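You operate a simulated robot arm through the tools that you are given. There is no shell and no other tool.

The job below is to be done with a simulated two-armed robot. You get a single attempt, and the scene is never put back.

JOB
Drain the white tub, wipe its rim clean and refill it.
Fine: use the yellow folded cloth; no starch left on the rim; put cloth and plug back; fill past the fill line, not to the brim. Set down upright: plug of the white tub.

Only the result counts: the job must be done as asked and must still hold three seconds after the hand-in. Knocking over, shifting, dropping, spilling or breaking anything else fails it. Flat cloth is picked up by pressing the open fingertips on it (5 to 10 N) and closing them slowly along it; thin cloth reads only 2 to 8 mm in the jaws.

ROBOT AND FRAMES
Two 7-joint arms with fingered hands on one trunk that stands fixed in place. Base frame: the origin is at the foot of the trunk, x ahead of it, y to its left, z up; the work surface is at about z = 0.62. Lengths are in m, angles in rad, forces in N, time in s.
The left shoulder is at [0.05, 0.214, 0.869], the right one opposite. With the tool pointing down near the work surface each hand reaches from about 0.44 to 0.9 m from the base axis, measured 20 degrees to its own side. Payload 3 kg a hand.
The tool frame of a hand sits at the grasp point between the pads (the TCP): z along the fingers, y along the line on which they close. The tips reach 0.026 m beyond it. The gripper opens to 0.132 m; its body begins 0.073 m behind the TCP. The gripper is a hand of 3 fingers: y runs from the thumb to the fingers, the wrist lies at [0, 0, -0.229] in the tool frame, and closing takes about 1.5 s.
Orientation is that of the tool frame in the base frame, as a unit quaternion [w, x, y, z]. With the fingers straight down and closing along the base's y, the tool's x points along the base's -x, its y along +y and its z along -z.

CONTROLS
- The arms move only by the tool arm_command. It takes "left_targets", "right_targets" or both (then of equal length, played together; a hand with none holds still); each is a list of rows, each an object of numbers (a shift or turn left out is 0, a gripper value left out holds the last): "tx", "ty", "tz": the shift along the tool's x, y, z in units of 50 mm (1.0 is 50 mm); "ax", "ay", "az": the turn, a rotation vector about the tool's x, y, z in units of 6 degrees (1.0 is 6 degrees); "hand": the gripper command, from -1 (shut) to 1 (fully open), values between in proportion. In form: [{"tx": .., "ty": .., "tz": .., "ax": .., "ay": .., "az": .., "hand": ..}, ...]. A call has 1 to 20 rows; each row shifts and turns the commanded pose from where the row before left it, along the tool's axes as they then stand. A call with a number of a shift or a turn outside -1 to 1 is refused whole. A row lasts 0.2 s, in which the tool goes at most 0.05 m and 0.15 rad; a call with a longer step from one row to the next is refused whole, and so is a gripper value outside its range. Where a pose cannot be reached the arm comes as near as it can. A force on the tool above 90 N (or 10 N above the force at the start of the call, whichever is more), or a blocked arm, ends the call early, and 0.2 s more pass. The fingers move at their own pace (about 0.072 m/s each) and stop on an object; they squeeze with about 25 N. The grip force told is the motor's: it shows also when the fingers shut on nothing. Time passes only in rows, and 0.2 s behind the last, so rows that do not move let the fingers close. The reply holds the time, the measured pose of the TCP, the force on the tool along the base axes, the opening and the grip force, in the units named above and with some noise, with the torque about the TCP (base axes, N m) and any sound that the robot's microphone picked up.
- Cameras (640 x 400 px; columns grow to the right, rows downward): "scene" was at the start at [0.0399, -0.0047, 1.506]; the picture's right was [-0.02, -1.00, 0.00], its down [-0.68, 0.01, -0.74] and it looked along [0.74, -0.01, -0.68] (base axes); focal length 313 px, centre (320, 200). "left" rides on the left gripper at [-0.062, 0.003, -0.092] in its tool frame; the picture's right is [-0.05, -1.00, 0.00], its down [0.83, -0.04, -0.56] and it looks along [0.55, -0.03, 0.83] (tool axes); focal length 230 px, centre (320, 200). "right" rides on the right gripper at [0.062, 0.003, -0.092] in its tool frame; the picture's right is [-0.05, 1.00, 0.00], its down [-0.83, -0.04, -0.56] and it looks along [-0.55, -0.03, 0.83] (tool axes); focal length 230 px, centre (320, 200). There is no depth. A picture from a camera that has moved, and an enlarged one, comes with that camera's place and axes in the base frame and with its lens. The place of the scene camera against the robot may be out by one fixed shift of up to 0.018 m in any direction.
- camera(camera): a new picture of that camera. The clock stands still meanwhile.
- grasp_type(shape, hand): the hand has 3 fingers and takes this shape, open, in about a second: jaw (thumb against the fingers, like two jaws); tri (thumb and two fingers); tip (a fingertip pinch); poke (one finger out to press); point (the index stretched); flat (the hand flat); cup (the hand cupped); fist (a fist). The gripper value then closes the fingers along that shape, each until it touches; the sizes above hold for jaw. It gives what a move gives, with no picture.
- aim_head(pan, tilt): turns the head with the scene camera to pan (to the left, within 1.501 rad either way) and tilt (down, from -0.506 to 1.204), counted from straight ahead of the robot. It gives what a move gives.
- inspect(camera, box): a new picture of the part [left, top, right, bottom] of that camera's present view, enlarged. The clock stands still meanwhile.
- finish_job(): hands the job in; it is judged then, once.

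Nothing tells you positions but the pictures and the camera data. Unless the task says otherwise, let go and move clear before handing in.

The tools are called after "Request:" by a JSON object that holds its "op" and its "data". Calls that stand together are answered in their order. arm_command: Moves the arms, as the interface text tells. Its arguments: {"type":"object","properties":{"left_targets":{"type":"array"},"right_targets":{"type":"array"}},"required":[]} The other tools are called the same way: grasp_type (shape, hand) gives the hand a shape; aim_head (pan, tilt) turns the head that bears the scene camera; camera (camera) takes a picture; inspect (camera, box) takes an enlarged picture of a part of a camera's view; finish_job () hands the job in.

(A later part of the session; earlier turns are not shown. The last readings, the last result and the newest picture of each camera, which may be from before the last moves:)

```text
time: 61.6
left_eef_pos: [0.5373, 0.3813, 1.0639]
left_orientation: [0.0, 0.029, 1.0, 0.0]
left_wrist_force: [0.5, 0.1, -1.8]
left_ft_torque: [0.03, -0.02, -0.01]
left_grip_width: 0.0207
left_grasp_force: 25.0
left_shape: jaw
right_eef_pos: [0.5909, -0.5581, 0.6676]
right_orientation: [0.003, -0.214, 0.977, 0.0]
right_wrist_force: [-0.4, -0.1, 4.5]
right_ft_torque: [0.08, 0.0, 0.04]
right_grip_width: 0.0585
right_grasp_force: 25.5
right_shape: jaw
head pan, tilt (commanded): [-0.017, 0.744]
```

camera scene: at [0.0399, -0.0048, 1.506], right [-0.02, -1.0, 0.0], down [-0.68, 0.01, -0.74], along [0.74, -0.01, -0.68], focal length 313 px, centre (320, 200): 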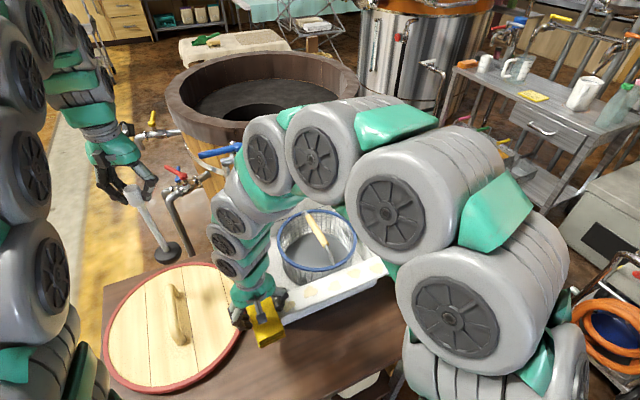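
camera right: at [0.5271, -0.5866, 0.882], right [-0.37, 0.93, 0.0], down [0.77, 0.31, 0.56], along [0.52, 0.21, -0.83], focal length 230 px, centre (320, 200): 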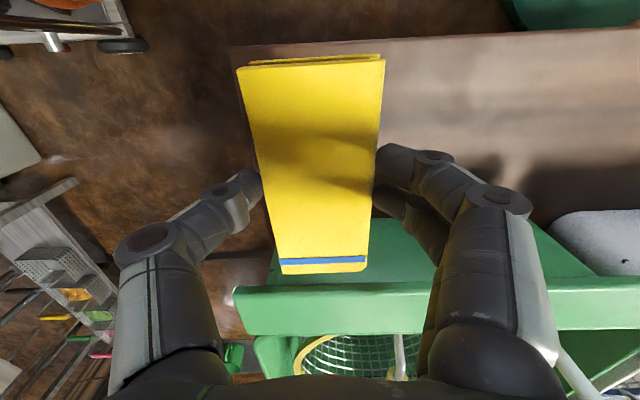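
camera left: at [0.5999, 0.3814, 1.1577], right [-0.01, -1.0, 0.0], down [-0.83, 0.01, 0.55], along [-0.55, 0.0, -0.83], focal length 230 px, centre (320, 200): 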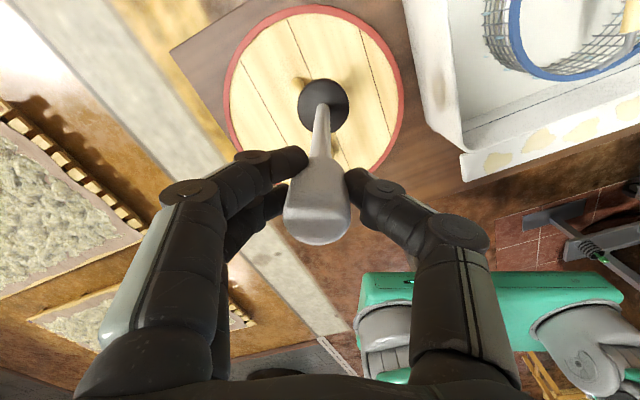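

The cloth is resting on the table with 4.5 N contact. I'll open the fingers, pause and lift straight up.

Request:
{"op": "arm_command", "data": {"right_targets": [{"hand": -0.05}, {"hand": 0.1}, {"hand": 0.2}, {}, {"tz": -0.3}, {"tz": -0.6}, {"tz": -0.8}, {"tz": -1}, {}]}}

Request:
{"op": "camera", "data": {"camera": "right"}}

Request:
{"op": "inspect", "data": {"camera": "scene", "box": [440, 240, 540, 310]}}

```text
time: 63.6
left_eef_pos: [0.5373, 0.3827, 1.0634]
left_orientation: [0.0, 0.03, 1.0, 0.0]
left_wrist_force: [0.3, -0.6, -2.9]
left_ft_torque: [0.03, 0.0, 0.03]
left_grip_width: 0.0209
left_grasp_force: 24.9
left_shape: jaw
right_eef_pos: [0.5888, -0.5559, 0.8021]
right_orientation: [0.001, -0.213, 0.977, 0.001]
right_wrist_force: [-0.6, 0.6, 0.4]
right_ft_torque: [0.04, -0.01, 0.01]
right_grip_width: 0.0789
right_grasp_force: 0.0
right_shape: jaw
head pan, tilt (commanded): [-0.017, 0.744]
```

```text
taken
camera right: at [0.5311, -0.5802, 0.8952], right [-0.37, 0.93, 0.0], down [0.77, 0.31, 0.56], along [0.52, 0.21, -0.83], focal length 230 px, centre (320, 200)
```

right: 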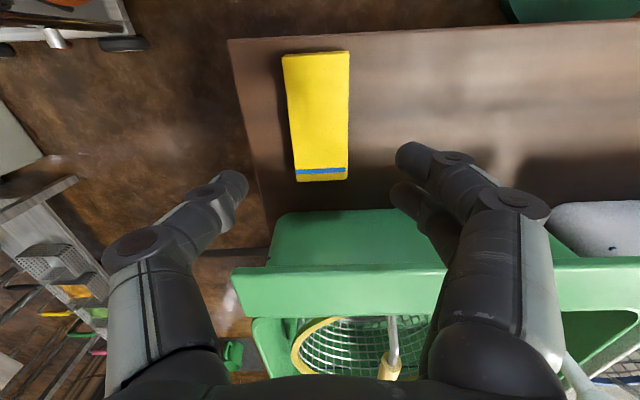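

```text
5.71 times, centred on (490, 275) of scene
camera zoom: at [0.04, -0.0047, 1.506], right [-0.02, -1.0, 0.0], down [-0.68, 0.01, -0.74], along [0.74, -0.01, -0.68], focal length 1787 px, centre (-651, -229)
```

zoom: 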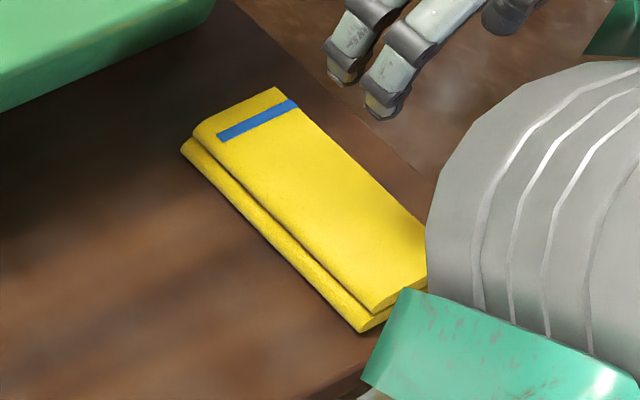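

The cloth is back within a few millimetres of where it lay. Next I'll use the right camera to look straight down at the empty drain before replacing the plug.

Request:
{"op": "arm_command", "data": {"right_targets": [{"tz": -1}, {"tz": -1}, {"tz": -1}, {"tz": -1}, {"tz": -0.8}, {"ty": 1}, {"ty": 1}, {"ty": 1}, {"ty": 1}, {"ty": 1}, {"ty": 1}, {"ty": 1}, {"ty": 1}, {"ty": 1}, {}]}}

Request:
{"op": "arm_command", "data": {"right_targets": [{"ty": 1}, {"ty": 1}, {"tx": -0.8}, {"tx": -0.8}, {}]}}

Request:
{"op": "camera", "data": {"camera": "right"}}

Request:
{"op": "camera", "data": {"camera": "scene"}}

```text
time: 66.8
left_eef_pos: [0.5389, 0.3814, 1.0635]
left_orientation: [0.0, 0.03, 1.0, 0.0]
left_wrist_force: [0.8, -0.4, -3.2]
left_ft_torque: [0.01, 0.04, -0.02]
left_grip_width: 0.0209
left_grasp_force: 25.4
left_shape: jaw
right_eef_pos: [0.3985, -0.151, 1.0412]
right_orientation: [0.002, -0.213, 0.977, 0.001]
right_wrist_force: [0.3, -0.5, -0.2]
right_ft_torque: [-0.02, -0.03, 0.0]
right_grip_width: 0.0787
right_grasp_force: 0.0
right_shape: jaw
head pan, tilt (commanded): [-0.017, 0.744]
```

```text
time: 68.0
left_eef_pos: [0.5376, 0.3798, 1.0637]
left_orientation: [0.0, 0.03, 1.0, 0.0]
left_wrist_force: [0.2, 0.3, -2.8]
left_ft_torque: [0.03, 0.02, 0.01]
left_grip_width: 0.0209
left_grasp_force: 25.1
left_shape: jaw
right_eef_pos: [0.4311, -0.0268, 1.0402]
right_orientation: [0.001, -0.213, 0.977, 0.001]
right_wrist_force: [-0.5, 0.6, -0.1]
right_ft_torque: [0.02, 0.01, 0.0]
right_grip_width: 0.0787
right_grasp_force: 0.0
right_shape: jaw
head pan, tilt (commanded): [-0.017, 0.744]
```

```text
taken
camera right: at [0.3733, -0.0502, 1.134], right [-0.37, 0.93, 0.0], down [0.77, 0.31, 0.56], along [0.52, 0.21, -0.83], focal length 230 px, centre (320, 200)
```

right: 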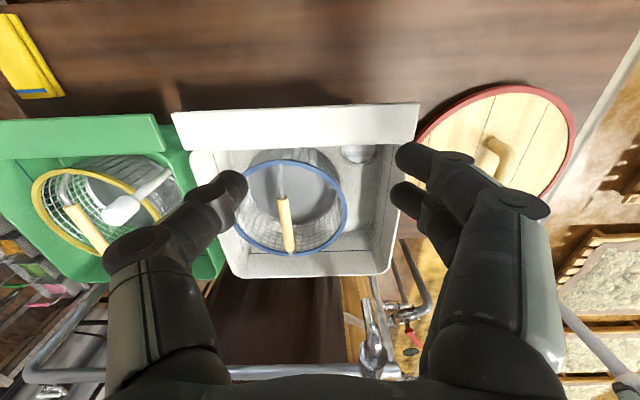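

```text
taken
camera scene: at [0.04, -0.0046, 1.506], right [-0.02, -1.0, 0.0], down [-0.68, 0.01, -0.74], along [0.74, -0.01, -0.68], focal length 313 px, centre (320, 200)
```

scene: 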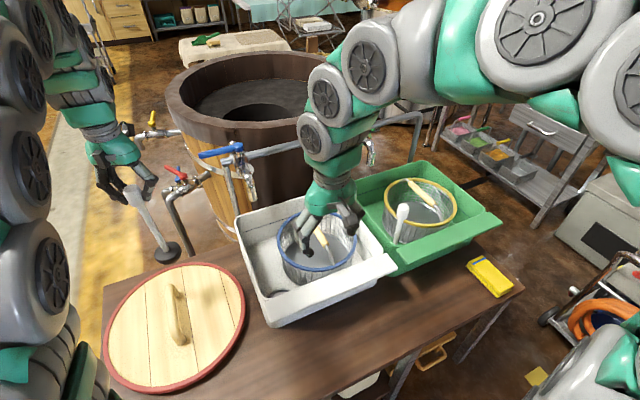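

Request:
{"op": "inspect", "data": {"camera": "right", "box": [300, 100, 420, 200]}}

Request:
{"op": "inspect", "data": {"camera": "right", "box": [320, 230, 480, 390]}}

```text
4.00 times, centred on (360, 150) of right
camera zoom: at [0.3733, -0.0502, 1.134], right [-0.37, 0.93, 0.0], down [0.77, 0.31, 0.56], along [0.52, 0.21, -0.83], focal length 920 px, centre (160, 400)
```

zoom: 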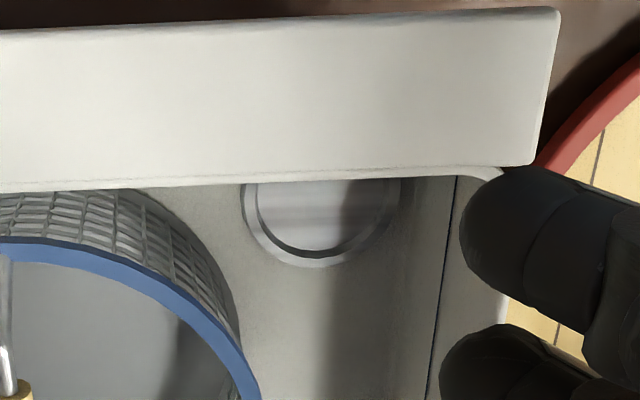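

```text
2.50 times, centred on (400, 310) of right
camera zoom: at [0.3733, -0.0502, 1.134], right [-0.37, 0.93, 0.0], down [0.77, 0.31, 0.56], along [0.52, 0.21, -0.83], focal length 575 px, centre (120, -75)
```

zoom: 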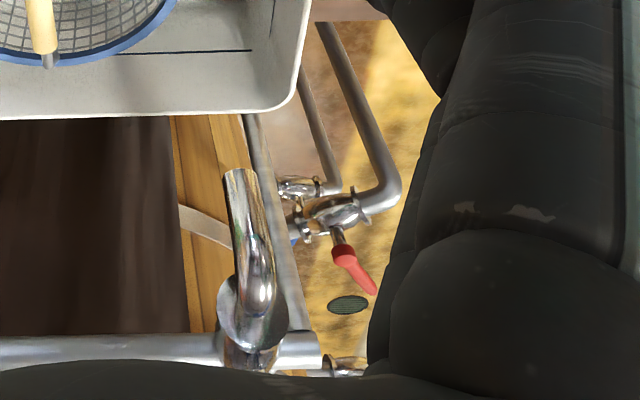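

The drain sits under the front-left corner, and its ring centre agrees with where the plug was seated when I gripped it (TCP 0.524, 0.112). I'll move the right hand away and check the plug hasn't shifted in the left hand.

Request:
{"op": "arm_command", "data": {"right_targets": [{"ty": -1}, {"ty": -1}, {"ty": -1}, {"ty": -1}, {"ty": -1}, {}]}}

Request:
{"op": "camera", "data": {"camera": "left"}}

Request:
{"op": "inspect", "data": {"camera": "left", "box": [260, 60, 380, 260]}}

Request:
{"op": "inspect", "data": {"camera": "scene", "box": [225, 175, 405, 330]}}

```text
time: 69.4
left_eef_pos: [0.5381, 0.3797, 1.0645]
left_orientation: [0.0, 0.03, 1.0, -0.001]
left_wrist_force: [-0.1, 0.3, -2.9]
left_ft_torque: [-0.04, 0.0, 0.0]
left_grip_width: 0.0209
left_grasp_force: 25.1
left_shape: jaw
right_eef_pos: [0.5345, -0.2536, 1.041]
right_orientation: [0.003, -0.213, 0.977, 0.001]
right_wrist_force: [0.6, -0.5, 0.1]
right_ft_torque: [-0.01, 0.03, -0.03]
right_grip_width: 0.0787
right_grasp_force: 0.0
right_shape: jaw
head pan, tilt (commanded): [-0.017, 0.744]
```

```text
taken
camera left: at [0.5999, 0.3809, 1.1575], right [-0.01, -1.0, 0.0], down [-0.83, 0.01, 0.56], along [-0.55, 0.0, -0.83], focal length 230 px, centre (320, 200)
```

left: 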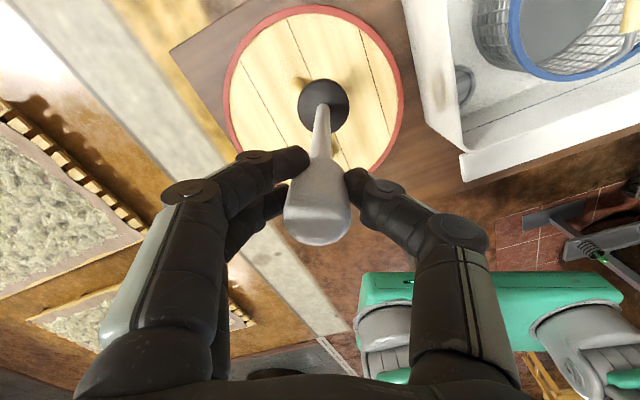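

```text
2.00 times, centred on (320, 160) of left
camera zoom: at [0.5999, 0.3809, 1.1575], right [-0.01, -1.0, 0.0], down [-0.83, 0.01, 0.56], along [-0.55, 0.0, -0.83], focal length 460 px, centre (320, 280)
```

zoom: 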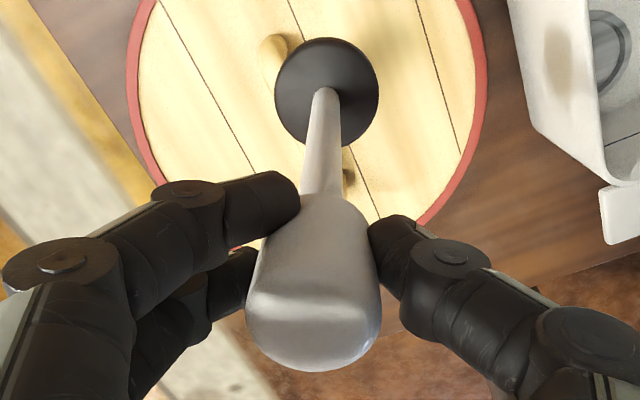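

```text
2.58 times, centred on (315, 252) of scene
camera zoom: at [0.04, -0.0047, 1.506], right [-0.02, -1.0, 0.0], down [-0.68, 0.01, -0.74], along [0.74, -0.01, -0.68], focal length 807 px, centre (333, 64)
```

zoom: 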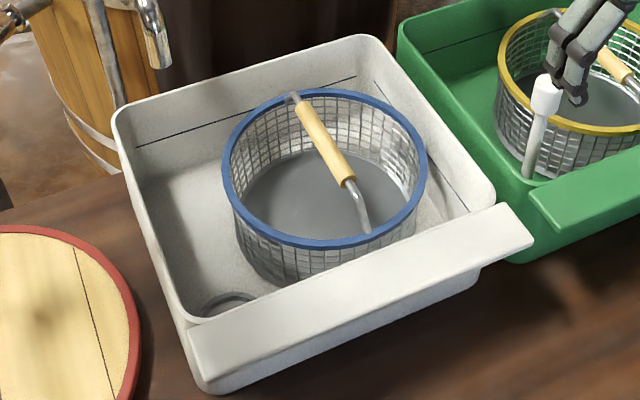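

The plug hasn't shifted in the left hand. There is a faint brownish mark on the left side of the white tub, so I'll look closer to tell whether it is starch or a shadow.

Request:
{"op": "inspect", "data": {"camera": "left", "box": [400, 0, 560, 180]}}

Request:
{"op": "inspect", "data": {"camera": "scene", "box": [225, 200, 295, 330]}}

```text
2.22 times, centred on (480, 90) of left
camera zoom: at [0.5999, 0.3809, 1.1575], right [-0.01, -1.0, 0.0], down [-0.83, 0.01, 0.56], along [-0.55, 0.0, -0.83], focal length 511 px, centre (-36, 444)
```

zoom: 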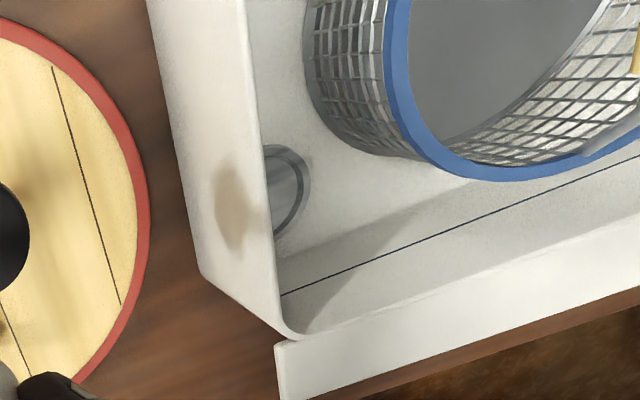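

```text
3.08 times, centred on (260, 265) of scene
camera zoom: at [0.04, -0.0047, 1.506], right [-0.02, -1.0, 0.0], down [-0.68, 0.01, -0.74], along [0.74, -0.01, -0.68], focal length 962 px, centre (505, 0)
```

zoom: 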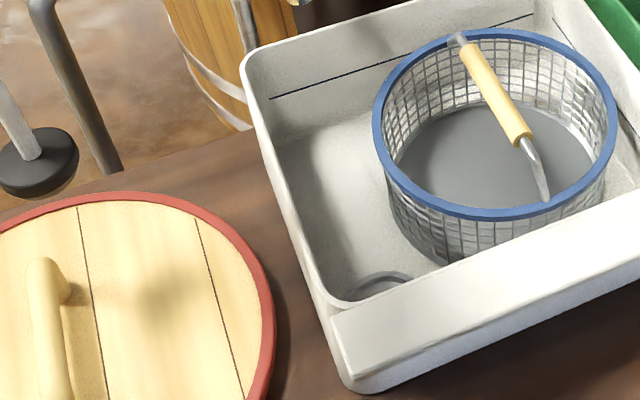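

The mark is on the outside wall, not the rim, so I'll recheck it once the arm's shadows are gone. Now I'll carry the plug back over the drain.

Request:
{"op": "arm_command", "data": {"left_targets": [{"ty": -0.8}, {"ty": -1}, {"ty": -1}, {"ty": -1}, {"ty": -1}, {"ty": -0.56, "tx": -0.04}, {}, {}]}}

Request:
{"op": "camera", "data": {"camera": "left"}}

Request:
{"op": "inspect", "data": {"camera": "scene", "box": [225, 175, 405, 330]}}

```text
time: 71.2
left_eef_pos: [0.5245, 0.1135, 1.066]
left_orientation: [0.0, 0.03, 1.0, 0.0]
left_wrist_force: [0.1, 0.3, -2.1]
left_ft_torque: [0.0, -0.01, 0.0]
left_grip_width: 0.0209
left_grasp_force: 25.1
left_shape: jaw
right_eef_pos: [0.5343, -0.2522, 1.0417]
right_orientation: [0.002, -0.213, 0.977, 0.0]
right_wrist_force: [0.6, -0.6, 0.2]
right_ft_torque: [0.01, -0.01, -0.01]
right_grip_width: 0.0787
right_grasp_force: 0.0
right_shape: jaw
head pan, tilt (commanded): [-0.017, 0.744]
```

```text
taken
camera left: at [0.5867, 0.113, 1.1602], right [-0.01, -1.0, 0.0], down [-0.83, 0.01, 0.56], along [-0.56, 0.0, -0.83], focal length 230 px, centre (320, 200)
```

left: 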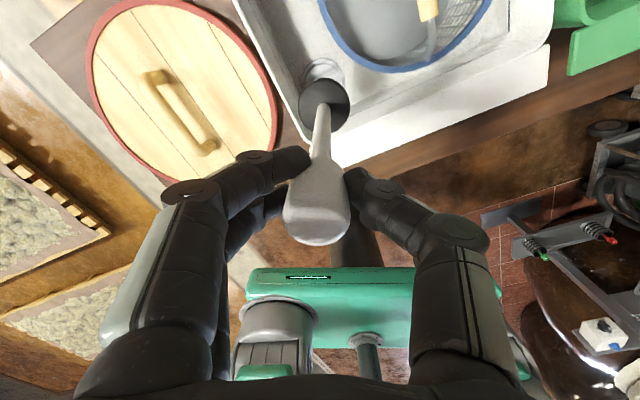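

```text
2.58 times, centred on (315, 252) of scene
camera zoom: at [0.04, -0.0047, 1.506], right [-0.02, -1.0, 0.0], down [-0.68, 0.01, -0.74], along [0.74, -0.01, -0.68], focal length 807 px, centre (333, 64)
```

zoom: 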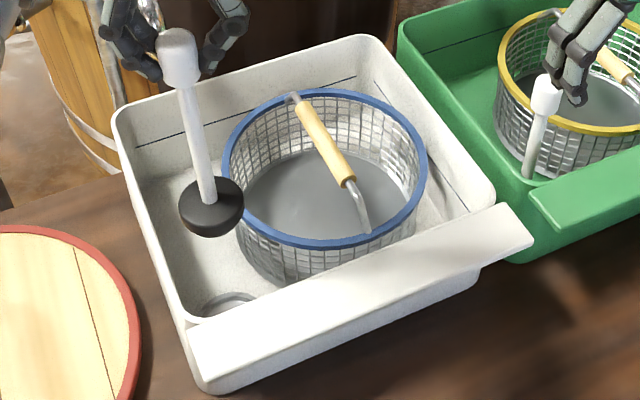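

The stopper lines up with the drain ring in both views. I'll lower it to just above the seat, then go down gently.

Request:
{"op": "arm_command", "data": {"left_targets": [{"tz": 0.8, "ty": -0.03}, {"tz": 0.8}, {"tz": 0.8}, {"tz": 0.6}, {}, {}]}}

Request:
{"op": "camera", "data": {"camera": "left"}}

Request:
{"op": "inspect", "data": {"camera": "scene", "box": [235, 190, 315, 320]}}

```text
time: 72.6
left_eef_pos: [0.523, 0.1148, 0.9122]
left_orientation: [0.0, 0.029, 1.0, 0.0]
left_wrist_force: [0.4, 0.1, -2.7]
left_ft_torque: [0.02, -0.02, 0.0]
left_grip_width: 0.0208
left_grasp_force: 25.4
left_shape: jaw
right_eef_pos: [0.5345, -0.2525, 1.0415]
right_orientation: [0.002, -0.213, 0.977, 0.0]
right_wrist_force: [-0.1, 1.1, 0.7]
right_ft_torque: [-0.02, -0.01, -0.03]
right_grip_width: 0.0787
right_grasp_force: 0.0
right_shape: jaw
head pan, tilt (commanded): [-0.017, 0.744]
```

```text
taken
camera left: at [0.5846, 0.1147, 1.0064], right [-0.01, -1.0, 0.0], down [-0.83, 0.01, 0.56], along [-0.55, 0.0, -0.83], focal length 230 px, centre (320, 200)
```

left: 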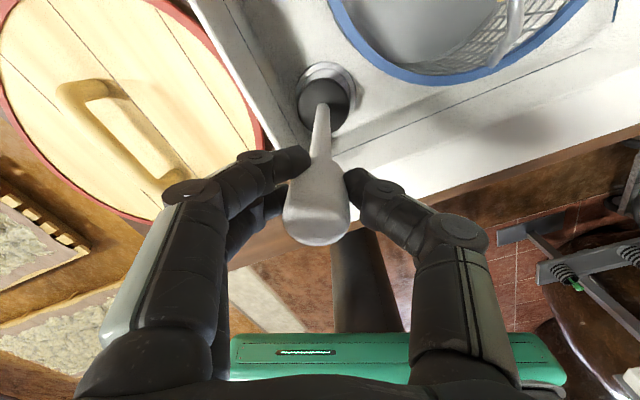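

```text
3.08 times, centred on (275, 255) of scene
camera zoom: at [0.04, -0.0047, 1.506], right [-0.02, -1.0, 0.0], down [-0.68, 0.01, -0.74], along [0.74, -0.01, -0.68], focal length 962 px, centre (458, 31)
```

zoom: 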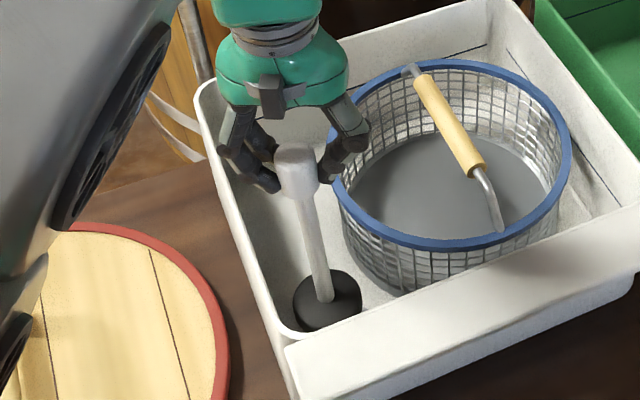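

The stopper is about 5 cm above the drain. I'll zoom in to check that it is concentric with the ring.

Request:
{"op": "inspect", "data": {"camera": "left", "box": [270, 40, 390, 140]}}

```text
4.00 times, centred on (330, 90) of left
camera zoom: at [0.5846, 0.1147, 1.0064], right [-0.01, -1.0, 0.0], down [-0.83, 0.01, 0.56], along [-0.55, 0.0, -0.83], focal length 920 px, centre (280, 640)
```

zoom: 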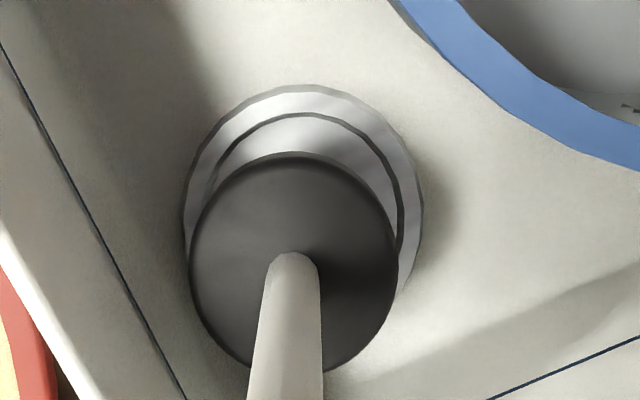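

The stopper needs a few millimetres forward and to the right to be concentric with the ring. I'll make that correction while lowering halfway, then look again.

Request:
{"op": "arm_command", "data": {"left_targets": [{"tx": -0.08, "ty": -0.08}, {"tz": 0.3}, {"tz": 0.2}, {}, {}]}}

Request:
{"op": "inspect", "data": {"camera": "left", "box": [270, 40, 390, 140]}}

```text
time: 73.8
left_eef_pos: [0.5274, 0.1068, 0.8868]
left_orientation: [-0.001, 0.029, 1.0, 0.0]
left_wrist_force: [0.4, 0.1, -2.8]
left_ft_torque: [0.01, -0.03, -0.02]
left_grip_width: 0.0205
left_grasp_force: 24.9
left_shape: jaw
right_eef_pos: [0.5346, -0.251, 1.0417]
right_orientation: [0.002, -0.213, 0.977, 0.0]
right_wrist_force: [0.3, 0.2, -0.1]
right_ft_torque: [0.03, -0.01, 0.01]
right_grip_width: 0.079
right_grasp_force: 0.0
right_shape: jaw
head pan, tilt (commanded): [-0.017, 0.744]
```

```text
4.00 times, centred on (330, 90) of left
camera zoom: at [0.5894, 0.1068, 0.9809], right [-0.01, -1.0, 0.0], down [-0.83, 0.01, 0.56], along [-0.56, 0.0, -0.83], focal length 920 px, centre (280, 640)
```

zoom: 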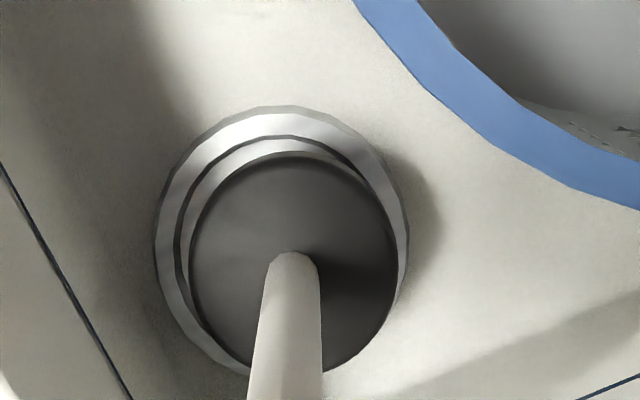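

The ring centre comes out consistently at (0.5285, 0.106), so the stopper now needs about 3–4 mm back to the left. I'll correct that and lower further.

Request:
{"op": "arm_command", "data": {"left_targets": [{"ty": 0.07}, {"tz": 0.15}, {"tz": 0.15}, {}, {}]}}

Request:
{"op": "inspect", "data": {"camera": "left", "box": [270, 40, 390, 140]}}

```text
time: 75.0
left_eef_pos: [0.5278, 0.1118, 0.8729]
left_orientation: [0.0, 0.03, 1.0, 0.0]
left_wrist_force: [0.2, 0.0, -2.6]
left_ft_torque: [0.01, 0.03, 0.0]
left_grip_width: 0.0206
left_grasp_force: 25.5
left_shape: jaw
right_eef_pos: [0.5349, -0.2515, 1.0422]
right_orientation: [0.003, -0.213, 0.977, 0.0]
right_wrist_force: [0.1, -0.1, 0.4]
right_ft_torque: [-0.01, -0.02, 0.01]
right_grip_width: 0.0787
right_grasp_force: 0.0
right_shape: jaw
head pan, tilt (commanded): [-0.017, 0.744]
```

```text
4.00 times, centred on (330, 90) of left
camera zoom: at [0.5891, 0.1112, 0.9665], right [-0.01, -1.0, 0.0], down [-0.83, 0.01, 0.55], along [-0.55, 0.0, -0.83], focal length 920 px, centre (280, 640)
```

zoom: 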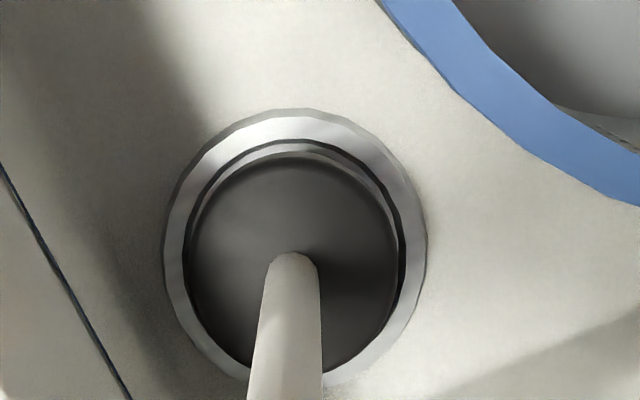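

The stopper and ring are now concentric. I'll lower the last 1.5 cm in small steps, watching the force.

Request:
{"op": "arm_command", "data": {"left_targets": [{"tz": 0.1, "tx": -0.02}, {"tz": 0.08}, {}]}}

Request:
{"op": "arm_command", "data": {"left_targets": [{"tz": 0.06}, {"tz": 0.03}, {}]}}

Request:
{"op": "inspect", "data": {"camera": "left", "box": [270, 40, 390, 140]}}

```text
time: 75.8
left_eef_pos: [0.5281, 0.1113, 0.8649]
left_orientation: [0.0, 0.03, 1.0, 0.0]
left_wrist_force: [0.0, 0.0, -3.2]
left_ft_torque: [0.02, 0.0, -0.02]
left_grip_width: 0.0205
left_grasp_force: 25.2
left_shape: jaw
right_eef_pos: [0.5338, -0.2523, 1.0415]
right_orientation: [0.002, -0.213, 0.977, 0.0]
right_wrist_force: [-0.4, 0.8, -0.3]
right_ft_torque: [-0.01, 0.0, -0.03]
right_grip_width: 0.0791
right_grasp_force: 0.0
right_shape: jaw
head pan, tilt (commanded): [-0.017, 0.744]
```

```text
time: 76.6
left_eef_pos: [0.5301, 0.1123, 0.8592]
left_orientation: [0.0, 0.03, 1.0, 0.001]
left_wrist_force: [-1.0, 0.0, -2.3]
left_ft_torque: [0.03, -0.01, 0.01]
left_grip_width: 0.0203
left_grasp_force: 24.6
left_shape: jaw
right_eef_pos: [0.5346, -0.2521, 1.0417]
right_orientation: [0.002, -0.214, 0.977, 0.001]
right_wrist_force: [-0.2, 0.3, -0.2]
right_ft_torque: [0.02, -0.01, 0.0]
right_grip_width: 0.0788
right_grasp_force: 0.1
right_shape: jaw
head pan, tilt (commanded): [-0.017, 0.744]
```

```text
4.00 times, centred on (330, 90) of left
camera zoom: at [0.5911, 0.1114, 0.9533], right [-0.01, -1.0, 0.0], down [-0.83, 0.01, 0.56], along [-0.56, 0.0, -0.83], focal length 920 px, centre (280, 640)
```

zoom: 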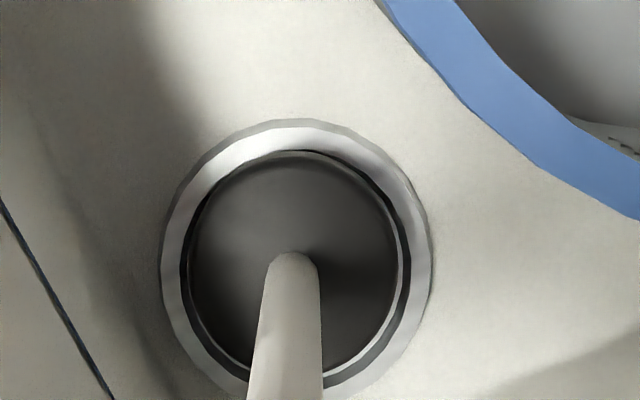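

The stopper is entering the ring evenly. I'll keep going down 2 mm at a time until it seats.

Request:
{"op": "arm_command", "data": {"left_targets": [{"tz": 0.04}, {}]}}

Request:
{"op": "arm_command", "data": {"left_targets": [{"tz": 0.04}, {}]}}

Request:
{"op": "arm_command", "data": {"left_targets": [{"tz": 0.04}, {}]}}

```text
time: 77.2
left_eef_pos: [0.5296, 0.1099, 0.858]
left_orientation: [0.0, 0.03, 1.0, 0.0]
left_wrist_force: [0.2, -0.1, -2.7]
left_ft_torque: [0.02, -0.04, -0.02]
left_grip_width: 0.0205
left_grasp_force: 25.2
left_shape: jaw
right_eef_pos: [0.5338, -0.251, 1.0428]
right_orientation: [0.002, -0.214, 0.977, 0.001]
right_wrist_force: [-0.3, 0.4, 1.0]
right_ft_torque: [-0.01, 0.01, -0.02]
right_grip_width: 0.0789
right_grasp_force: 0.0
right_shape: jaw
head pan, tilt (commanded): [-0.017, 0.744]
```

```text
time: 77.8
left_eef_pos: [0.53, 0.1122, 0.8567]
left_orientation: [0.0, 0.029, 1.0, 0.0]
left_wrist_force: [0.5, 0.4, -2.5]
left_ft_torque: [0.01, -0.01, -0.02]
left_grip_width: 0.0206
left_grasp_force: 24.9
left_shape: jaw
right_eef_pos: [0.5348, -0.2517, 1.0421]
right_orientation: [0.003, -0.213, 0.977, 0.0]
right_wrist_force: [0.6, 0.4, 0.2]
right_ft_torque: [-0.01, 0.01, 0.02]
right_grip_width: 0.079
right_grasp_force: 0.1
right_shape: jaw
head pan, tilt (commanded): [-0.017, 0.744]
```

```text
time: 78.4
left_eef_pos: [0.5312, 0.1123, 0.8557]
left_orientation: [-0.001, 0.03, 1.0, -0.001]
left_wrist_force: [0.3, 0.0, -2.4]
left_ft_torque: [0.01, 0.01, -0.01]
left_grip_width: 0.0206
left_grasp_force: 25.4
left_shape: jaw
right_eef_pos: [0.5347, -0.2525, 1.0425]
right_orientation: [0.003, -0.213, 0.977, 0.0]
right_wrist_force: [-0.4, -0.6, -0.1]
right_ft_torque: [-0.01, -0.01, 0.01]
right_grip_width: 0.0788
right_grasp_force: 0.0
right_shape: jaw
head pan, tilt (commanded): [-0.017, 0.744]
```

There is no contact yet at z≈0.855 and the plug's weight is still on the hand. I'll continue down.

Request:
{"op": "arm_command", "data": {"left_targets": [{"tz": 0.04}, {}]}}

Request:
{"op": "arm_command", "data": {"left_targets": [{"tz": 0.04}, {}]}}

Request:
{"op": "inspect", "data": {"camera": "left", "box": [270, 40, 390, 140]}}

```text
time: 79.0
left_eef_pos: [0.5294, 0.1111, 0.8541]
left_orientation: [0.001, 0.03, 1.0, 0.0]
left_wrist_force: [0.7, -1.8, 14.1]
left_ft_torque: [0.01, 0.02, 0.03]
left_grip_width: 0.0211
left_grasp_force: 25.4
left_shape: jaw
right_eef_pos: [0.5356, -0.2525, 1.0408]
right_orientation: [0.004, -0.213, 0.977, 0.0]
right_wrist_force: [-0.7, -0.2, 0.2]
right_ft_torque: [0.0, -0.02, 0.01]
right_grip_width: 0.0789
right_grasp_force: 0.0
right_shape: jaw
head pan, tilt (commanded): [-0.017, 0.744]
```

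```text
time: 79.6
left_eef_pos: [0.5299, 0.1119, 0.8522]
left_orientation: [0.001, 0.029, 1.0, 0.0]
left_wrist_force: [3.2, -2.8, 37.2]
left_ft_torque: [-0.04, -0.03, -0.04]
left_grip_width: 0.0238
left_grasp_force: 25.1
left_shape: jaw
right_eef_pos: [0.5336, -0.2517, 1.0416]
right_orientation: [0.002, -0.213, 0.977, 0.0]
right_wrist_force: [0.5, -0.2, -0.5]
right_ft_torque: [0.0, 0.01, 0.01]
right_grip_width: 0.079
right_grasp_force: 0.2
right_shape: jaw
head pan, tilt (commanded): [-0.017, 0.744]
```

```text
4.00 times, centred on (330, 90) of left
camera zoom: at [0.5914, 0.1104, 0.9456], right [-0.01, -1.0, 0.0], down [-0.83, 0.01, 0.55], along [-0.55, 0.0, -0.83], focal length 920 px, centre (280, 640)
```

zoom: 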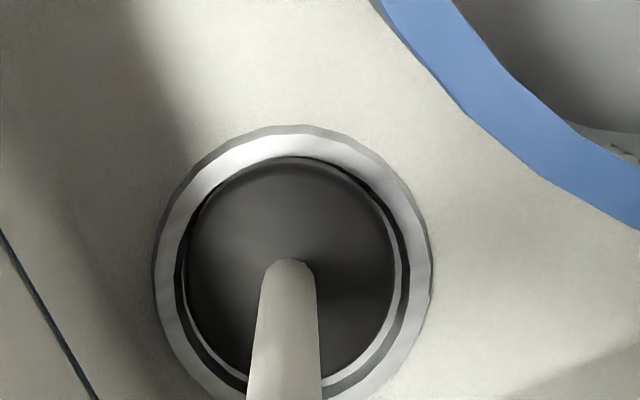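

The plug has bottomed out in the ring at the same height it had originally, with a firm 37 N push. I'll ease the pressure off, then open the hand and check that it stands by itself.

Request:
{"op": "arm_command", "data": {"left_targets": [{"tz": -0.06}, {}, {"hand": -0.6}, {"hand": -0.3}, {"hand": 0}, {"hand": 0.4}, {"hand": 1}, {}, {}]}}

Request:
{"op": "camera", "data": {"camera": "left"}}

Request:
{"op": "inspect", "data": {"camera": "scene", "box": [235, 190, 315, 320]}}

```text
time: 81.6
left_eef_pos: [0.5285, 0.1106, 0.8553]
left_orientation: [0.0, 0.029, 1.0, 0.0]
left_wrist_force: [-0.1, 0.2, 0.1]
left_ft_torque: [-0.01, -0.01, -0.01]
left_grip_width: 0.1319
left_grasp_force: 0.0
left_shape: jaw
right_eef_pos: [0.5337, -0.2519, 1.0427]
right_orientation: [0.003, -0.213, 0.977, 0.0]
right_wrist_force: [-0.1, 0.4, 0.3]
right_ft_torque: [0.03, -0.01, 0.0]
right_grip_width: 0.0788
right_grasp_force: 0.0
right_shape: jaw
head pan, tilt (commanded): [-0.017, 0.744]
```

```text
taken
camera left: at [0.5908, 0.1108, 0.9482], right [-0.01, -1.0, 0.0], down [-0.83, 0.01, 0.56], along [-0.56, 0.0, -0.83], focal length 230 px, centre (320, 200)
```

left: 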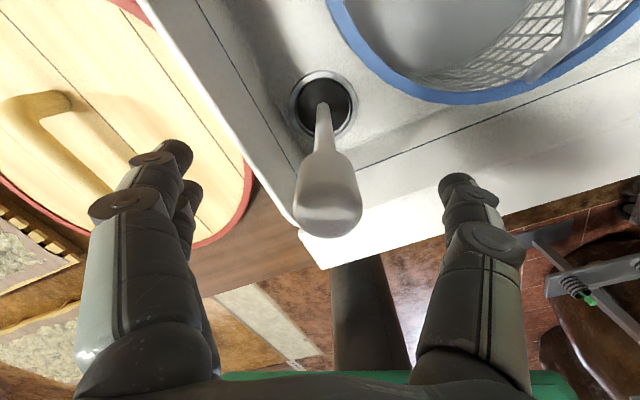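

```text
3.08 times, centred on (275, 255) of scene
camera zoom: at [0.0399, -0.0047, 1.506], right [-0.02, -1.0, 0.0], down [-0.68, 0.01, -0.74], along [0.74, -0.01, -0.68], focal length 962 px, centre (458, 31)
```

zoom: 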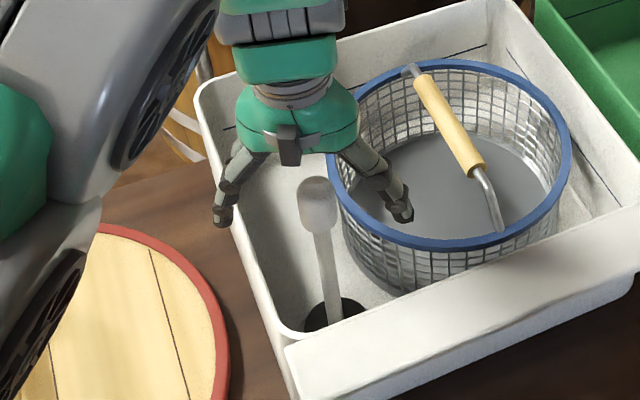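

The plug stands upright in the drain by itself. I'll lift the left hand clear, then pitch it forward so its camera can view the white tub's tap.

Request:
{"op": "arm_command", "data": {"left_targets": [{"tz": -0.4}, {"tz": -1}, {"tz": -1}, {"tz": -1}, {"tz": -1}, {"tz": -1}, {"ty": 1}, {"ty": 1}, {"ty": 1}, {"ty": 1}, {}]}}

Request:
{"op": "inspect", "data": {"camera": "scene", "box": [225, 175, 405, 330]}}

Request:
{"op": "inspect", "data": {"camera": "scene", "box": [150, 110, 310, 230]}}

```text
time: 84.0
left_eef_pos: [0.5422, 0.3108, 1.122]
left_orientation: [0.0, 0.029, 1.0, 0.0]
left_wrist_force: [0.7, -0.1, -0.9]
left_ft_torque: [0.01, 0.0, 0.04]
left_grip_width: 0.1321
left_grasp_force: 0.0
left_shape: jaw
right_eef_pos: [0.5348, -0.2527, 1.0417]
right_orientation: [0.003, -0.214, 0.977, 0.001]
right_wrist_force: [-0.5, -0.5, -0.1]
right_ft_torque: [0.02, 0.01, -0.03]
right_grip_width: 0.0789
right_grasp_force: 0.1
right_shape: jaw
head pan, tilt (commanded): [-0.017, 0.744]
```

```text
2.58 times, centred on (315, 252) of scene
camera zoom: at [0.0399, -0.0047, 1.506], right [-0.02, -1.0, 0.0], down [-0.68, 0.01, -0.74], along [0.74, -0.01, -0.68], focal length 807 px, centre (333, 64)
```

zoom: 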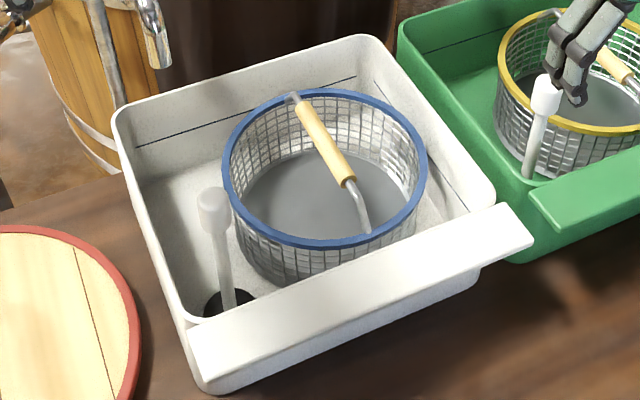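

```text
3.33 times, centred on (230, 170) of scene
camera zoom: at [0.0399, -0.0047, 1.506], right [-0.02, -1.0, 0.0], down [-0.68, 0.01, -0.74], along [0.74, -0.01, -0.68], focal length 1042 px, centre (620, 300)
```

zoom: 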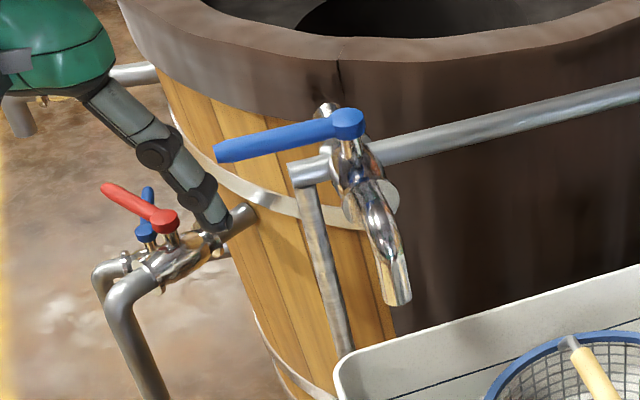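

The plug stands upright in the drain, and the blue lever of the tap at the white tub is clearly visible. I'll pitch the left hand forward to get a second view of the lever for triangulation.

Request:
{"op": "arm_command", "data": {"left_targets": [{"tx": 0.9, "tz": -0.3}, {"tx": 0.86, "tz": -0.26}, {"ty": -0.7}, {"ty": -0.63}, {"ay": -1}, {"ay": -1}, {"ay": -1}, {"ay": -1}, {"ay": -1}, {"ay": -1}, {"ay": -1}, {"ay": -1}, {"ay": -1}, {"ay": -1}, {}]}}

Request:
{"op": "camera", "data": {"camera": "left"}}

```text
time: 87.2
left_eef_pos: [0.4734, 0.2563, 1.1941]
left_orientation: [0.5, 0.027, 0.866, -0.016]
left_wrist_force: [0.5, 0.0, 0.0]
left_ft_torque: [-0.05, 0.01, 0.02]
left_grip_width: 0.1321
left_grasp_force: 0.0
left_shape: jaw
left hand out of reach, approached as far as the arm can: row 13, 14
right_eef_pos: [0.5339, -0.2516, 1.0413]
right_orientation: [0.002, -0.213, 0.977, 0.001]
right_wrist_force: [-0.1, -0.6, 0.9]
right_ft_torque: [0.01, -0.01, 0.0]
right_grip_width: 0.0789
right_grasp_force: 0.1
right_shape: jaw
head pan, tilt (commanded): [-0.017, 0.744]
```

```text
taken
camera left: at [0.4252, 0.2611, 1.2939], right [-0.03, -1.0, 0.04], down [-0.9, 0.01, -0.44], along [0.44, -0.05, -0.9], focal length 230 px, centre (320, 200)
```

left: 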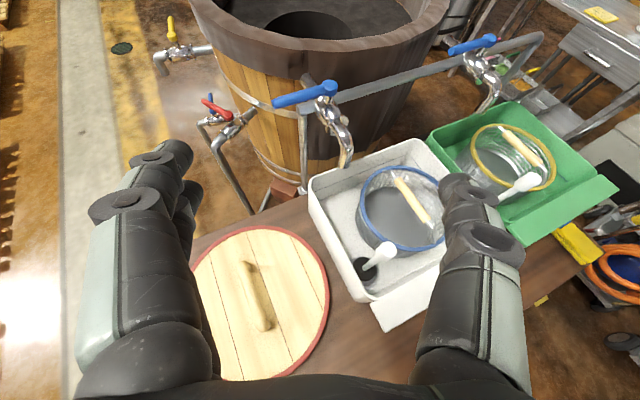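

From here the left camera sees the lever, spout and rail well. I'll enlarge it for measurement.

Request:
{"op": "inspect", "data": {"camera": "left", "box": [250, 60, 370, 180]}}

Request:
{"op": "inspect", "data": {"camera": "left", "box": [300, 130, 460, 340]}}

```text
3.33 times, centred on (310, 120) of left
camera zoom: at [0.4252, 0.2611, 1.2939], right [-0.03, -1.0, 0.04], down [-0.9, 0.01, -0.44], along [0.44, -0.05, -0.9], focal length 767 px, centre (353, 467)
```

zoom: 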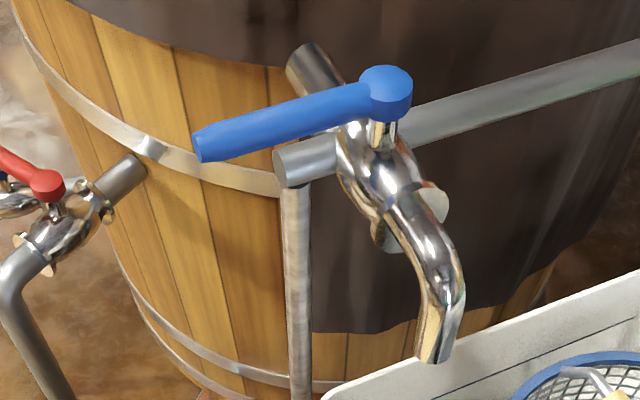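

```text
1.90 times, centred on (380, 235) of left
camera zoom: at [0.4252, 0.2611, 1.2939], right [-0.03, -1.0, 0.04], down [-0.9, 0.01, -0.44], along [0.44, -0.05, -0.9], focal length 438 px, centre (206, 133)
```

zoom: 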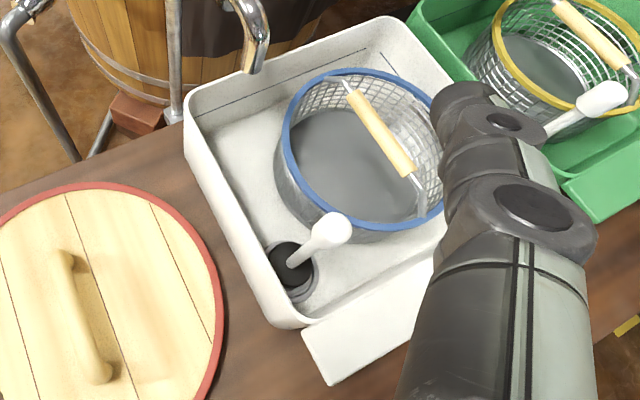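

From both cameras the lever pivot is at about (0.80, 0.22, 1.005), the lever end at (0.756, 0.32, 1.005), and the spout tip at (0.711, 0.183, 0.875), which is over the white tub. I'll close the left fingers into a stick, set them pitched about 30° forward of straight down, and stage them to the left of the lever.

Request:
{"op": "arm_command", "data": {"left_targets": [{"ay": 1, "hand": -1}, {"ay": 1}, {"ay": 1}, {"ay": 1}, {"ay": 1}, {"ty": 1}, {"ty": 1}, {"ty": 1}, {"ty": 0.7}, {}]}}

Request:
{"op": "camera", "data": {"camera": "scene"}}

```text
time: 89.4
left_eef_pos: [0.4826, 0.4399, 1.1943]
left_orientation: [0.259, 0.029, 0.965, -0.008]
left_wrist_force: [-0.7, 0.4, 0.8]
left_ft_torque: [0.03, 0.02, -0.02]
left_grip_width: 0.0002
left_grasp_force: 25.2
left_shape: jaw
right_eef_pos: [0.5335, -0.2524, 1.0419]
right_orientation: [0.002, -0.213, 0.977, 0.001]
right_wrist_force: [-0.2, 0.7, 0.3]
right_ft_torque: [0.0, -0.01, 0.01]
right_grip_width: 0.0787
right_grasp_force: 0.0
right_shape: jaw
head pan, tilt (commanded): [-0.017, 0.744]
```

```text
taken
camera scene: at [0.0399, -0.0047, 1.506], right [-0.02, -1.0, 0.0], down [-0.68, 0.01, -0.74], along [0.74, -0.01, -0.68], focal length 313 px, centre (320, 200)
```

scene: 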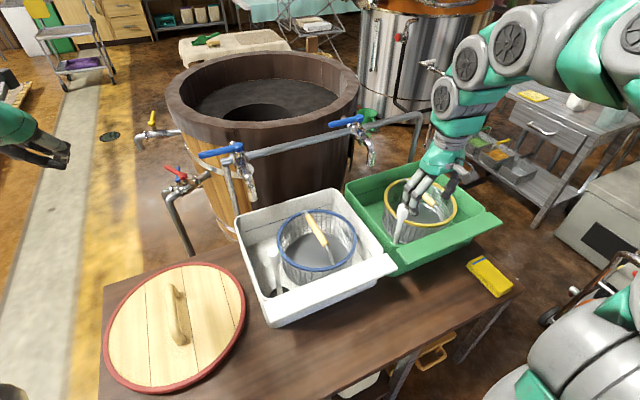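

The left fingers are closed and pitched about 30° forward of straight down. I'll move them forward to a staging point left of the lever and check the distance.

Request:
{"op": "arm_command", "data": {"left_targets": [{"tx": -1}, {"tx": -1}, {"tx": -0.63, "ty": -0.14}, {"tz": 1}, {"tz": 1}, {"tz": 1}, {"tz": 1}, {}]}}

Request:
{"op": "camera", "data": {"camera": "left"}}

Request:
{"op": "inspect", "data": {"camera": "scene", "box": [130, 90, 310, 230]}}

```text
time: 91.2
left_eef_pos: [0.6964, 0.4173, 1.0855]
left_orientation: [0.259, 0.028, 0.965, -0.008]
left_wrist_force: [0.1, -2.0, -0.6]
left_ft_torque: [-0.02, -0.02, 0.01]
left_grip_width: 0.0
left_grasp_force: 25.6
left_shape: jaw
right_eef_pos: [0.5345, -0.2517, 1.0414]
right_orientation: [0.003, -0.213, 0.977, 0.001]
right_wrist_force: [0.5, 0.4, 0.1]
right_ft_torque: [0.0, 0.0, 0.0]
right_grip_width: 0.0788
right_grasp_force: 0.1
right_shape: jaw
head pan, tilt (commanded): [-0.017, 0.744]
```

```text
taken
camera left: at [0.7045, 0.4202, 1.1966], right [-0.01, -1.0, 0.03], down [-1.0, 0.02, 0.07], along [-0.07, -0.02, -1.0], focal length 230 px, centre (320, 200)
```

left: 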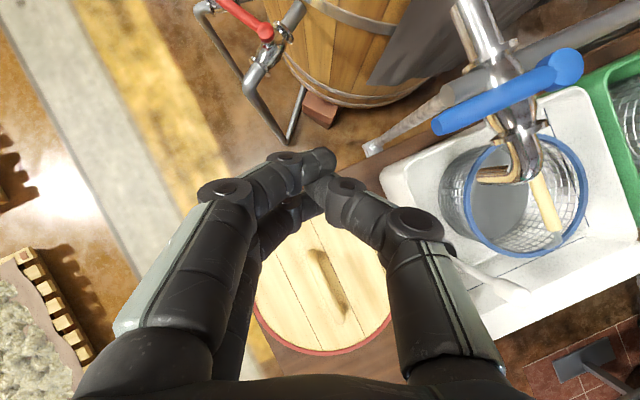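

```text
2.86 times, centred on (220, 160) of scene
camera zoom: at [0.0399, -0.0047, 1.506], right [-0.02, -1.0, 0.0], down [-0.68, 0.01, -0.74], along [0.74, -0.01, -0.68], focal length 893 px, centre (606, 314)
```

zoom: 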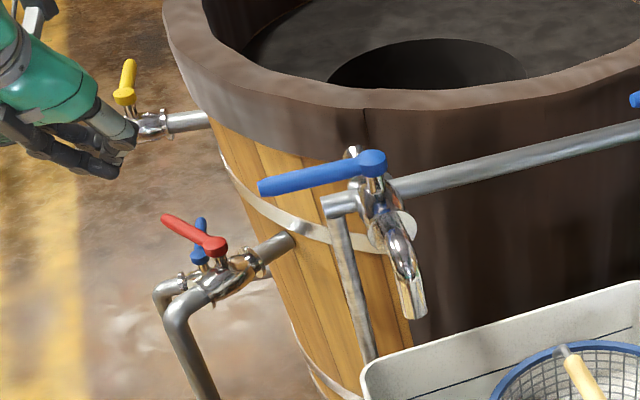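

The lever measured from this top-down view, (0.753, 0.314) to (0.799, 0.209), agrees with the earlier estimate. I'll bring the closed fingertips down beside and slightly behind the lever's end.

Request:
{"op": "arm_command", "data": {"left_targets": [{"tx": -0.7, "ty": -0.2}, {"tz": 0.8}, {"tz": 0.8}, {"tz": 0.6}, {}]}}

Request:
{"op": "camera", "data": {"camera": "left"}}

Request:
{"op": "inspect", "data": {"camera": "scene", "box": [130, 90, 310, 230]}}

```text
time: 92.4
left_eef_pos: [0.7822, 0.404, 1.0087]
left_orientation: [0.259, 0.028, 0.965, -0.008]
left_wrist_force: [-0.7, 0.5, 0.0]
left_ft_torque: [0.01, 0.01, 0.01]
left_grip_width: 0.0
left_grasp_force: 24.9
left_shape: jaw
right_eef_pos: [0.5339, -0.2518, 1.0414]
right_orientation: [0.003, -0.212, 0.977, 0.001]
right_wrist_force: [-0.5, 0.6, -0.5]
right_ft_torque: [0.04, -0.01, -0.01]
right_grip_width: 0.0789
right_grasp_force: 0.1
right_shape: jaw
head pan, tilt (commanded): [-0.017, 0.744]
```

```text
taken
camera left: at [0.7887, 0.4061, 1.1202], right [-0.01, -1.0, 0.03], down [-1.0, 0.02, 0.07], along [-0.07, -0.03, -1.0], focal length 230 px, centre (320, 200)
```

left: 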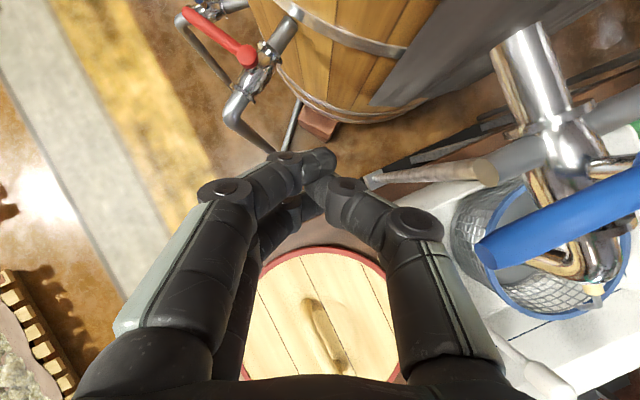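

```text
2.86 times, centred on (220, 160) of scene
camera zoom: at [0.0399, -0.0047, 1.506], right [-0.02, -1.0, 0.0], down [-0.68, 0.01, -0.74], along [0.74, -0.01, -0.68], focal length 893 px, centre (606, 314)
```

zoom: 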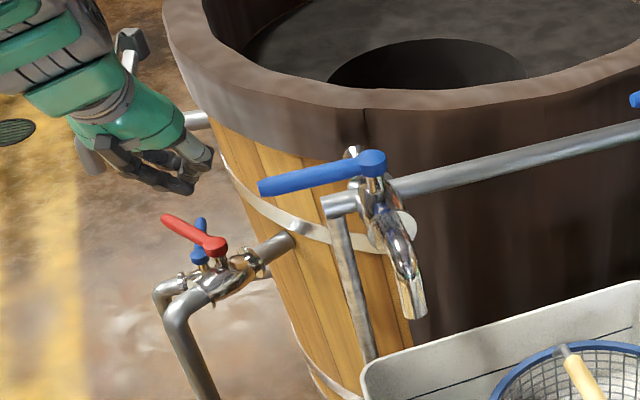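

The fingertip is left of and behind the lever's line, at lever height. I'll shift 2 cm farther back and then slide right to sit behind the lever.

Request:
{"op": "arm_command", "data": {"left_targets": [{"tx": -0.35, "tz": 0.2}, {"ty": -0.6, "tx": -0.03, "tz": 0.02}, {"ty": -0.6, "tx": -0.03, "tz": 0.02}, {"ty": -0.6, "tx": -0.03, "tz": 0.02}, {}]}}

Request:
{"op": "camera", "data": {"camera": "left"}}

Request:
{"op": "inspect", "data": {"camera": "scene", "box": [130, 90, 310, 230]}}

```text
time: 93.6
left_eef_pos: [0.8013, 0.312, 1.0086]
left_orientation: [0.259, 0.028, 0.965, -0.008]
left_wrist_force: [0.1, -0.8, -0.3]
left_ft_torque: [0.01, -0.03, 0.0]
left_grip_width: 0.0002
left_grasp_force: 24.7
left_shape: jaw
right_eef_pos: [0.5348, -0.2521, 1.0411]
right_orientation: [0.002, -0.214, 0.977, 0.0]
right_wrist_force: [-0.6, 0.8, -0.3]
right_ft_torque: [0.02, 0.01, -0.02]
right_grip_width: 0.0788
right_grasp_force: 0.1
right_shape: jaw
head pan, tilt (commanded): [-0.017, 0.744]
```

```text
taken
camera left: at [0.8087, 0.3135, 1.1204], right [-0.01, -1.0, 0.03], down [-1.0, 0.02, 0.07], along [-0.07, -0.03, -1.0], focal length 230 px, centre (320, 200)
```

left: 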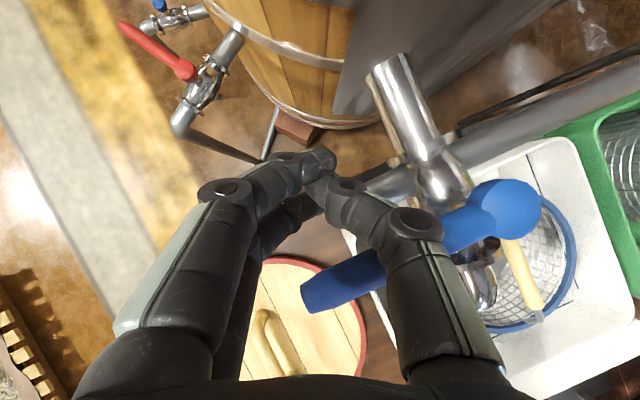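

```text
2.86 times, centred on (220, 160) of scene
camera zoom: at [0.0399, -0.0047, 1.506], right [-0.02, -1.0, 0.0], down [-0.68, 0.01, -0.74], along [0.74, -0.01, -0.68], focal length 893 px, centre (606, 314)
```

zoom: 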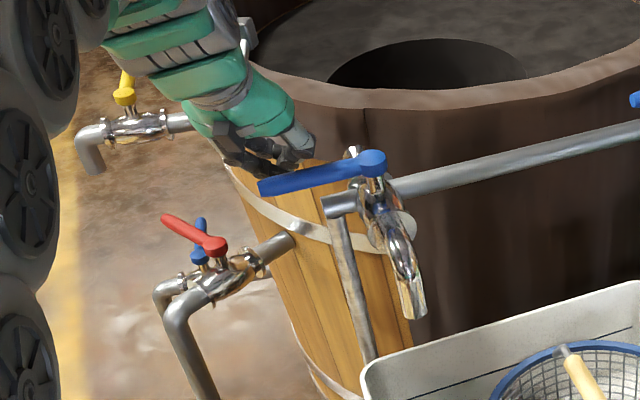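

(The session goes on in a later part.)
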